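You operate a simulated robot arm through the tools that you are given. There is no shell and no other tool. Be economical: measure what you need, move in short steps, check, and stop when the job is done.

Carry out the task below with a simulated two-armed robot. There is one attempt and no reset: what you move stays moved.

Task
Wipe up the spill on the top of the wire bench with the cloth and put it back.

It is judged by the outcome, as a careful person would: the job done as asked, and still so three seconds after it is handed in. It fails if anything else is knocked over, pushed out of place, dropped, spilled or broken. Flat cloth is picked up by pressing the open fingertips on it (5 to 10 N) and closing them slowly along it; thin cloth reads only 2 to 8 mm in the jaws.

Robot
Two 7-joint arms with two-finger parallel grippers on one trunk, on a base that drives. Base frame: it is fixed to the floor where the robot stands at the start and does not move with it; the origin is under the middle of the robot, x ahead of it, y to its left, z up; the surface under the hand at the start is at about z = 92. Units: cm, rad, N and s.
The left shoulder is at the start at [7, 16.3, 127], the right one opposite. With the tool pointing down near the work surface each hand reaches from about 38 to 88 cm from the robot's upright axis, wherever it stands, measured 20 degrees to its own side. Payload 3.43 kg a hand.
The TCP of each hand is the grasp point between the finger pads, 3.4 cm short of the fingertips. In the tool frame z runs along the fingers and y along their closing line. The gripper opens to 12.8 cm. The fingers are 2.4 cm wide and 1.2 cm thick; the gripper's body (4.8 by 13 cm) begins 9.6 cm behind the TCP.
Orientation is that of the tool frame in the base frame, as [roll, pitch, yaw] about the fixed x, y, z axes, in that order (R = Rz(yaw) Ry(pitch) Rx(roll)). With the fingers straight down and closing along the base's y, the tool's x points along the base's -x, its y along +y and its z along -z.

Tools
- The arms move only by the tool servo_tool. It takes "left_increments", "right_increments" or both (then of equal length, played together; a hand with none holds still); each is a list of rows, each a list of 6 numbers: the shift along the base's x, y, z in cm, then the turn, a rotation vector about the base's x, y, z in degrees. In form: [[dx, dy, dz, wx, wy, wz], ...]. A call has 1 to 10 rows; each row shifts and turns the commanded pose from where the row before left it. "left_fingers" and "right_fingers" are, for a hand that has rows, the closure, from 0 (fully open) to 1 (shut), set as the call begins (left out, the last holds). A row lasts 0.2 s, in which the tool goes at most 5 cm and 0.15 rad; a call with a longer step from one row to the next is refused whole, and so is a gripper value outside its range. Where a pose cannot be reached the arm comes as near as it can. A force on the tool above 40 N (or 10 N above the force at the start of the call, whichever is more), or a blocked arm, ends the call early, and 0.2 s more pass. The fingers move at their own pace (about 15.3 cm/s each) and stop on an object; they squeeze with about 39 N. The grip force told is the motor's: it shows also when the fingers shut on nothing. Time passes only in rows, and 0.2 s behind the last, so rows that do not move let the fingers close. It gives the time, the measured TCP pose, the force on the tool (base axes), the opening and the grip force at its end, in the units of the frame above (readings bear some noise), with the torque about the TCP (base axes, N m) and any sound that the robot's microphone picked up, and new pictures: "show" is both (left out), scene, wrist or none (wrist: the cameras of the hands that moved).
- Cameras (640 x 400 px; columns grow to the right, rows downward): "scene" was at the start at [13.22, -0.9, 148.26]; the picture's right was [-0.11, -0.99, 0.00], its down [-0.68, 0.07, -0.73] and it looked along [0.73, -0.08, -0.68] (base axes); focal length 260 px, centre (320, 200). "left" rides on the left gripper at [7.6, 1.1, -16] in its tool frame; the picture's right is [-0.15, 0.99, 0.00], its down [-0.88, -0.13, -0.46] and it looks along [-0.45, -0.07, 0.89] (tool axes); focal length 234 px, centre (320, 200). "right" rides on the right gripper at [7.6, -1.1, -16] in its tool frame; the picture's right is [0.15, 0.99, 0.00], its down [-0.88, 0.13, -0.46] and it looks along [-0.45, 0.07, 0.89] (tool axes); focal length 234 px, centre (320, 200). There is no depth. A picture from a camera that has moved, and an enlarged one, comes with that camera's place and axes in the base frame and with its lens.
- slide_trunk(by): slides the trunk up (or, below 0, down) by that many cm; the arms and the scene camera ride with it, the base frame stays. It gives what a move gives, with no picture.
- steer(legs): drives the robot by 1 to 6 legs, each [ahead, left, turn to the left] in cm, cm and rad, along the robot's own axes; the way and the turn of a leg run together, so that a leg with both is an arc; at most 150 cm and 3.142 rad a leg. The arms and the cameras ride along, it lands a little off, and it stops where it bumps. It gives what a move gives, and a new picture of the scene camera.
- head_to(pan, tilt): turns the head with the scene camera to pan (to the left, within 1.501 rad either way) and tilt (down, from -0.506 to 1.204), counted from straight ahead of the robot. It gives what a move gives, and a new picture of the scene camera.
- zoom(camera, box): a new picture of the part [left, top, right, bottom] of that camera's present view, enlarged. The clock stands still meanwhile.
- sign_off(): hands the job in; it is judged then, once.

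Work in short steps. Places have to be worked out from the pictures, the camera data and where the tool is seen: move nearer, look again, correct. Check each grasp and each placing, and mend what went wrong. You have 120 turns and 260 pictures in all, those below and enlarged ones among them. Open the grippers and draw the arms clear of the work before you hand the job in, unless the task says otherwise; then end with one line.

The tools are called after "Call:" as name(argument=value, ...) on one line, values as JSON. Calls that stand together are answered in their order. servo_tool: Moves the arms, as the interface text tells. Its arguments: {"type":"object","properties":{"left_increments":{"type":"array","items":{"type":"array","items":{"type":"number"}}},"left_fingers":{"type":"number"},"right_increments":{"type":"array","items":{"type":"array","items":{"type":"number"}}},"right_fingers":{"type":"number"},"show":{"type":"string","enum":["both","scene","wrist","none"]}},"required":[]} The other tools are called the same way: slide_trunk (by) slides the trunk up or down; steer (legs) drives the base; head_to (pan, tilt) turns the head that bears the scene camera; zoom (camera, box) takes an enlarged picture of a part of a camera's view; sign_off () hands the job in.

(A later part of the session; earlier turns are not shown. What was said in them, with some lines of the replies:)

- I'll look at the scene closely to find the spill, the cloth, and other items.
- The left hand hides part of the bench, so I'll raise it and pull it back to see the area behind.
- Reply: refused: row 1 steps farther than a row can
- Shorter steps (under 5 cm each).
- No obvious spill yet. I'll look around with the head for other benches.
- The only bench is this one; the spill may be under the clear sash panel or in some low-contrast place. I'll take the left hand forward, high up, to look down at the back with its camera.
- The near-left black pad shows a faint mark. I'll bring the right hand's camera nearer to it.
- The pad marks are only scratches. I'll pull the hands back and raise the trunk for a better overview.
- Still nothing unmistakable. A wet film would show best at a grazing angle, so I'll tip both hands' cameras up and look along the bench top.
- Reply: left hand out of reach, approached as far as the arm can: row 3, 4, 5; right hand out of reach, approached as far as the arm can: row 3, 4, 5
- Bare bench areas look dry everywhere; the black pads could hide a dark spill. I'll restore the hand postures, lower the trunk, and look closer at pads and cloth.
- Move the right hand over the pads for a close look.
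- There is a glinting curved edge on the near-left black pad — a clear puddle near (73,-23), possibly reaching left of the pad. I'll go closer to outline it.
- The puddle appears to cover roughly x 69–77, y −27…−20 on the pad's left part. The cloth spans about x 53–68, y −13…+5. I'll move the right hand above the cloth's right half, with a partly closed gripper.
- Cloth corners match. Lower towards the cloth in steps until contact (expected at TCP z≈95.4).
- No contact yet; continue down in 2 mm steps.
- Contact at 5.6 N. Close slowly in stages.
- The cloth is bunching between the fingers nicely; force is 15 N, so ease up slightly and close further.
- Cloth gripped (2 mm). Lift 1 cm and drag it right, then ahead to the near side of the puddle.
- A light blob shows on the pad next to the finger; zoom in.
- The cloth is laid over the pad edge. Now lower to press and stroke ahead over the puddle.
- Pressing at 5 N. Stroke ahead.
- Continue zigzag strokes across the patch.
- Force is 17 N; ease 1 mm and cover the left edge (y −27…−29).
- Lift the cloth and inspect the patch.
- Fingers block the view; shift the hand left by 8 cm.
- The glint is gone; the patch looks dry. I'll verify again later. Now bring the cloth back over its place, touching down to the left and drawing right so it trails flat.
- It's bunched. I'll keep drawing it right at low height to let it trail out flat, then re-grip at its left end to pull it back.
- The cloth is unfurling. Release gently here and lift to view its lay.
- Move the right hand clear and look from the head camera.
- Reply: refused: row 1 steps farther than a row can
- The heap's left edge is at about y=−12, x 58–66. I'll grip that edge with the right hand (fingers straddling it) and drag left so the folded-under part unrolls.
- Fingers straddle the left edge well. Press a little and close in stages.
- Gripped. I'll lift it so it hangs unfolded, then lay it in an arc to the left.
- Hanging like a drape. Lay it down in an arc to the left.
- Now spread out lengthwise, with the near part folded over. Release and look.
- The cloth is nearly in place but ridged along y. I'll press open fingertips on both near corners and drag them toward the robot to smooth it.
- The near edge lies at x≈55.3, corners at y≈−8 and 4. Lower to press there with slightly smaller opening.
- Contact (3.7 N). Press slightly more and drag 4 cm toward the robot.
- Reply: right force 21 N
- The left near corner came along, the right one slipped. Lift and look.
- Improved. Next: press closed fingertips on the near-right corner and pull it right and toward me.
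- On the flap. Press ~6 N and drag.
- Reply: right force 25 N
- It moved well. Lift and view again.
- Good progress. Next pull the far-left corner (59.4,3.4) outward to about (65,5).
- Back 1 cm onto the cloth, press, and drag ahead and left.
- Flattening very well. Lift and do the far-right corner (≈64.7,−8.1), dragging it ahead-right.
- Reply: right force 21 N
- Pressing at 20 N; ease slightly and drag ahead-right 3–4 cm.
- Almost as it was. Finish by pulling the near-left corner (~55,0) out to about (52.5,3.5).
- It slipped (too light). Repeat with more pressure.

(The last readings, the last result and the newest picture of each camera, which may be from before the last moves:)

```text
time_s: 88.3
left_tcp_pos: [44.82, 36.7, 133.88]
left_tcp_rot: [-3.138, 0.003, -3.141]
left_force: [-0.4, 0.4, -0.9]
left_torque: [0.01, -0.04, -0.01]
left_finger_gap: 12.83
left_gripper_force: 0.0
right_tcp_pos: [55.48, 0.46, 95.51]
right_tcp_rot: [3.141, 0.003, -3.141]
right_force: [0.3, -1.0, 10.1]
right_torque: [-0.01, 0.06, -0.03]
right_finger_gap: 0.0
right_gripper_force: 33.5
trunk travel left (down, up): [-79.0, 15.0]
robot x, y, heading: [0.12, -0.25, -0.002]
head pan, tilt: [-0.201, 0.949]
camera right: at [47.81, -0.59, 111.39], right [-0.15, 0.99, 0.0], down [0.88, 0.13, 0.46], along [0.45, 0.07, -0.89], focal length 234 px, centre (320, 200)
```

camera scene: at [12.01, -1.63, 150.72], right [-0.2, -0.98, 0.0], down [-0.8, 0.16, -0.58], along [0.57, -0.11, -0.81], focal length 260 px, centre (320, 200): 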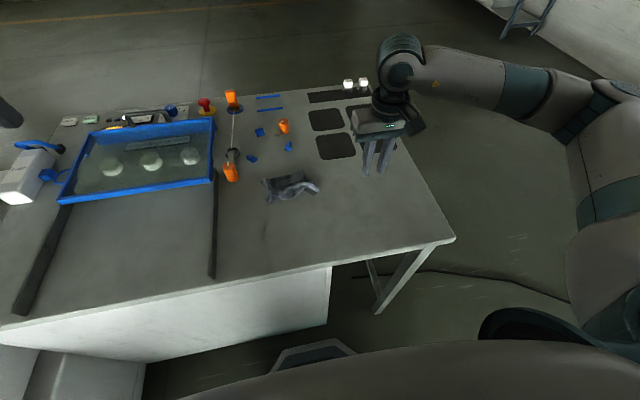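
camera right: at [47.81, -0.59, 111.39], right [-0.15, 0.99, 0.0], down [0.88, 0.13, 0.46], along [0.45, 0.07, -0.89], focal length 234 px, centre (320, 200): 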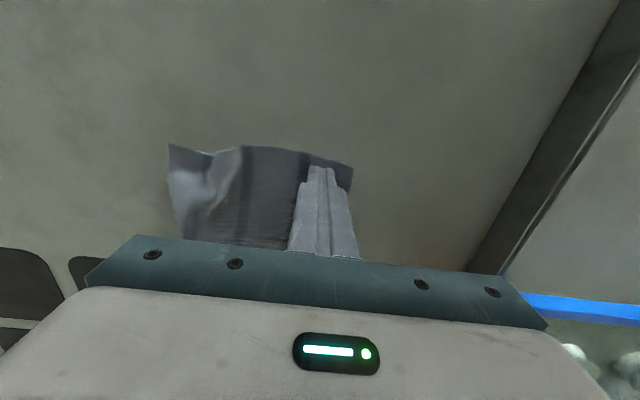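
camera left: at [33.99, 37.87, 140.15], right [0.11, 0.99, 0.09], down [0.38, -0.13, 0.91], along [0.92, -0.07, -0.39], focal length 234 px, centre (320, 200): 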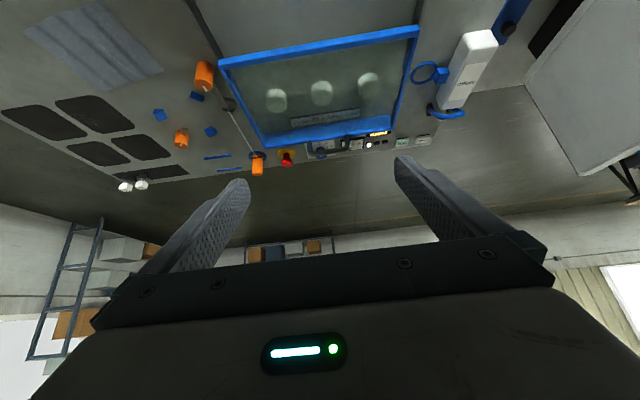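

10 N now; drag outward.

Call:
servo_tool(right_increments=[[-0.3, 0.5, 0, 0, 0, 0], [-0.4, 0.6, 0, 0, 0, 0], [-0.4, 0.6, 0, 0, 0, 0], [-0.4, 0.6, 0, 0, 0, 0], [0, 0, 0, 0, 0, 0]], show="wrist")

Call:
servo_tool(right_increments=[[0, 0, 2, 0, 0, 0], [0, 0, 4, 0, 0, 0], [0, -3, 3, 0, 0, 0], [0, -4, 0, 0, 0, 0], [0, -4, 0, 0, 0, 0], [0, -4, 0, 0, 0, 0], [0, -4, 0, 0, 0, 0], [0, -4, 0, 0, 0, 0], [0, -3, 0, 0, 0, 0], [0, 0, 0, 0, 0, 0]], show="none")

Call:
zoom(camera="scene", box=[200, 120, 360, 220])

```text
time_s: 89.5
left_tcp_pos: [44.87, 36.58, 133.99]
left_tcp_rot: [3.142, 0.0, -3.138]
left_force: [1.0, -0.5, -0.4]
left_torque: [0.04, -0.05, 0.01]
left_finger_gap: 12.79
left_gripper_force: 0.1
right_tcp_pos: [53.88, 2.76, 95.5]
right_tcp_rot: [3.141, -0.001, -3.142]
right_force: [0.6, -1.2, 9.6]
right_torque: [-0.05, 0.03, 0.02]
right_finger_gap: 0.0
right_gripper_force: 32.6
trunk travel left (down, up): [-79.0, 15.0]
robot x, y, heading: [-0.11, -0.5, -0.002]
head pan, tilt: [-0.201, 0.949]
camera right: at [46.28, 1.57, 111.4], right [-0.15, 0.99, 0.0], down [0.88, 0.13, 0.46], along [0.45, 0.07, -0.89], focal length 234 px, centre (320, 200)
```

right: 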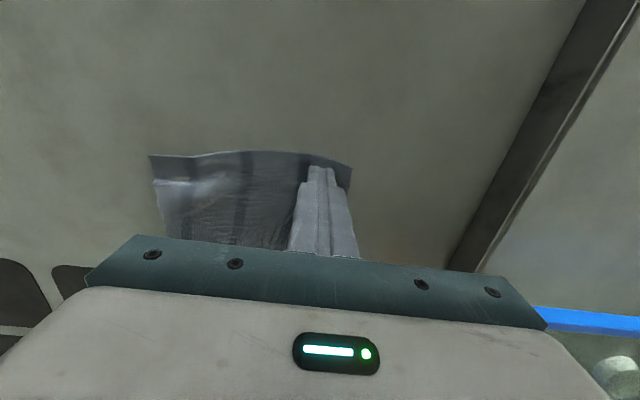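

```text
time_s: 91.7
left_tcp_pos: [44.94, 36.73, 133.81]
left_tcp_rot: [-3.14, -0.001, -3.141]
left_force: [-0.4, -0.8, -0.3]
left_torque: [-0.03, -0.01, 0.03]
left_finger_gap: 12.8
left_gripper_force: 0.1
right_tcp_pos: [53.9, -23.27, 104.51]
right_tcp_rot: [-3.141, -0.001, 3.14]
right_force: [-0.2, -0.7, 0.1]
right_torque: [-0.04, -0.02, -0.03]
right_finger_gap: 0.0
right_gripper_force: 33.4
trunk travel left (down, up): [-79.0, 15.0]
robot x, y, heading: [-0.34, -0.23, -0.0]
head pan, tilt: [-0.201, 0.949]
```

```text
4.00 times, centred on (280, 170) of scene
camera zoom: at [12.15, -1.35, 150.71], right [-0.2, -0.98, 0.0], down [-0.8, 0.16, -0.58], along [0.57, -0.12, -0.81], focal length 1040 px, centre (480, 320)
```

zoom: 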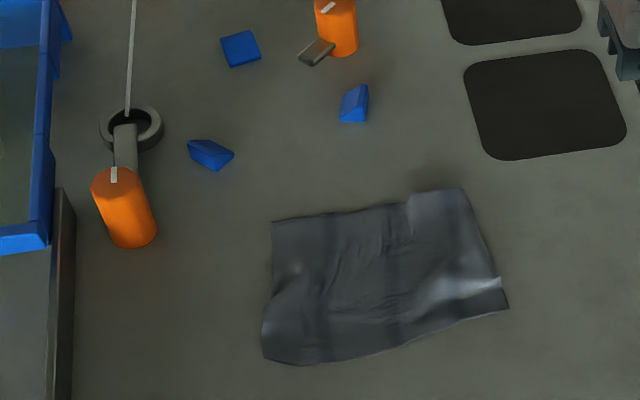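

The cloth is back flat at its place. Now re-check the spill spot from the view that revealed it.

Call:
servo_tool(right_increments=[[3, 0.5, 1, 0, 0, 0], [4, 0.5, 1, 0, 0, 0], [3.6, 0.5, 0.7, 0, 0, 0], [0, 0, 0, 0, 0, 0]], right_fingers=0, show="none")

Call:
zoom(camera="right", box=[200, 120, 420, 260])

Call:
servo_tool(right_increments=[[2, -1, -3, 0, 0, 0], [2, -1, -2, 0, 0, 0], [0, 0, -2, 0, 0, 0], [0, 0, 0, 0, 0, 0]], show="none")

Call:
zoom(camera="right", box=[220, 110, 420, 240])

```text
time_s: 92.7
left_tcp_pos: [44.88, 36.65, 133.8]
left_tcp_rot: [3.14, 0.0, -3.14]
left_force: [-0.8, 0.1, 0.3]
left_torque: [0.02, -0.03, -0.01]
left_finger_gap: 12.79
left_gripper_force: 0.1
right_tcp_pos: [64.61, -21.8, 107.15]
right_tcp_rot: [-3.141, 0.0, -3.142]
right_force: [-0.7, -0.2, 0.6]
right_torque: [0.04, 0.01, -0.01]
right_finger_gap: 12.82
right_gripper_force: 0.2
trunk travel left (down, up): [-79.0, 15.0]
robot x, y, heading: [-0.15, -0.18, 0.001]
head pan, tilt: [-0.201, 0.949]
```

```text
2.86 times, centred on (310, 190) of right
camera zoom: at [57.04, -22.9, 123.04], right [-0.15, 0.99, 0.0], down [0.88, 0.13, 0.46], along [0.45, 0.07, -0.89], focal length 669 px, centre (349, 229)
```

zoom: 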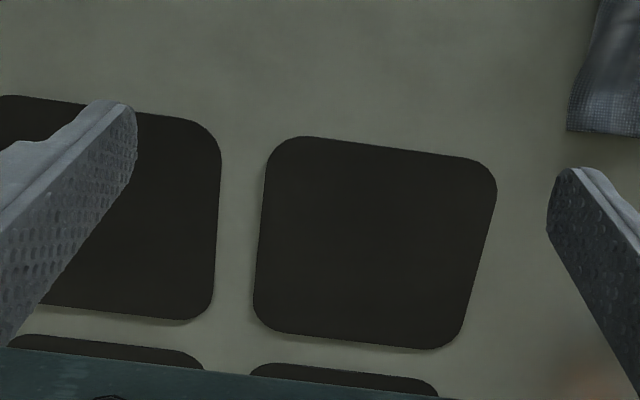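

```text
time_s: 93.7
left_tcp_pos: [45.0, 36.65, 133.77]
left_tcp_rot: [3.141, -0.001, -3.138]
left_force: [0.1, 0.1, -0.1]
left_torque: [0.04, 0.0, 0.02]
left_finger_gap: 12.81
left_gripper_force: 0.0
right_tcp_pos: [68.64, -23.87, 100.05]
right_tcp_rot: [-3.141, 0.001, 3.142]
right_force: [0.6, 0.5, 1.0]
right_torque: [-0.01, -0.02, 0.01]
right_finger_gap: 12.8
right_gripper_force: 0.0
trunk travel left (down, up): [-79.0, 15.0]
robot x, y, heading: [0.24, -0.17, 0.001]
head pan, tilt: [-0.201, 0.949]
```

```text
3.08 times, centred on (320, 175) of right
camera zoom: at [60.97, -24.95, 116.01], right [-0.15, 0.99, 0.0], down [0.88, 0.13, 0.46], along [0.45, 0.07, -0.89], focal length 720 px, centre (320, 277)
```

zoom: 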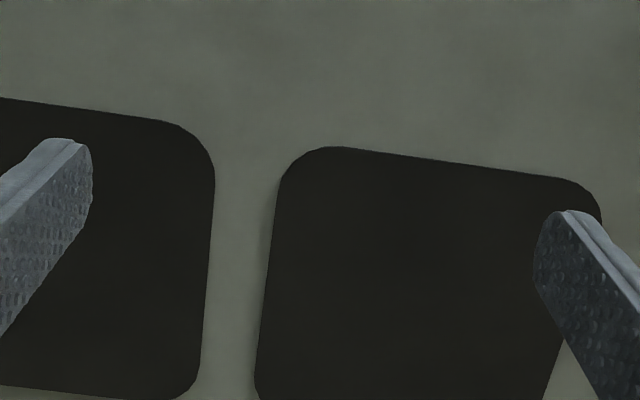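

The spill is fully gone. Withdraw the right hand clear and take a final look.

Call:
servo_tool(right_increments=[[0, 0, 4, 0, 0, 0], [-2, -2, 4, 0, 0, 0], [-4, -2, 1, 0, 0, 0], [-4, -2, 0, 0, 0, 0], [-4, -2, 0, 0, 0, 0], [-4, -2, 0, 0, 0, 0], [-4, -2, 0, 0, 0, 0], [0, 0, 0, 0, 0, 0]], show="scene")

Call:
zoom(camera="scene", box=[200, 80, 420, 220])

```text
time_s: 95.5
left_tcp_pos: [45.0, 36.8, 133.77]
left_tcp_rot: [-3.141, 0.0, -3.139]
left_force: [0.9, -0.2, -0.5]
left_torque: [-0.01, 0.03, -0.03]
left_finger_gap: 12.82
left_gripper_force: 0.1
right_tcp_pos: [46.46, -35.7, 109.23]
right_tcp_rot: [3.142, -0.003, 3.141]
right_force: [0.3, 0.9, -0.1]
right_torque: [-0.03, 0.02, 0.01]
right_finger_gap: 12.81
right_gripper_force: 0.0
trunk travel left (down, up): [-79.0, 15.0]
robot x, y, heading: [0.11, -0.22, -0.003]
head pan, tilt: [-0.201, 0.949]
camera scene: at [12.21, -1.37, 150.7], right [-0.2, -0.98, 0.0], down [-0.8, 0.16, -0.58], along [0.57, -0.12, -0.81], focal length 260 px, centre (320, 200)
```

scene: 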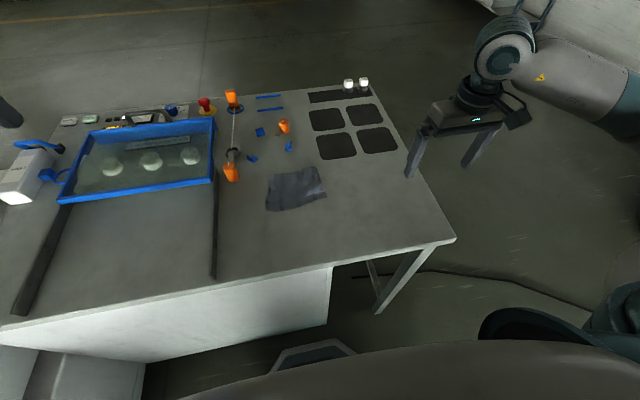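

```text
2.86 times, centred on (310, 150) of scene
camera zoom: at [12.21, -1.37, 150.7], right [-0.2, -0.98, 0.0], down [-0.8, 0.16, -0.58], along [0.57, -0.12, -0.81], focal length 743 px, centre (349, 343)
```

zoom: 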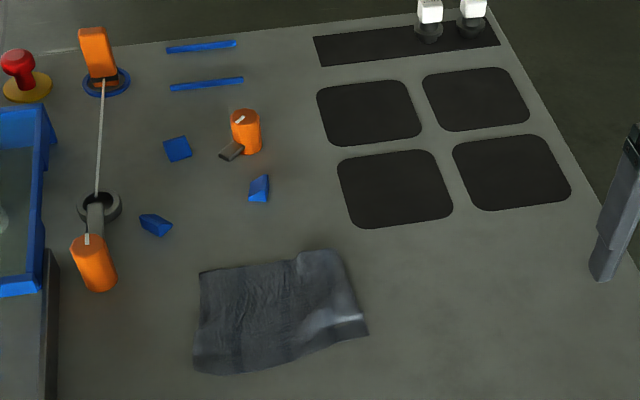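

Everything else is undisturbed, the spill is wiped, the cloth is flat in its place, and both hands are open and clear.

Call:
sign_off()

```text
The job is handed in.
```

I wiped up the spill, a clear puddle on the near-left black pad that no longer shows up close, and laid the cloth back flat in its original place with nothing else disturbed.
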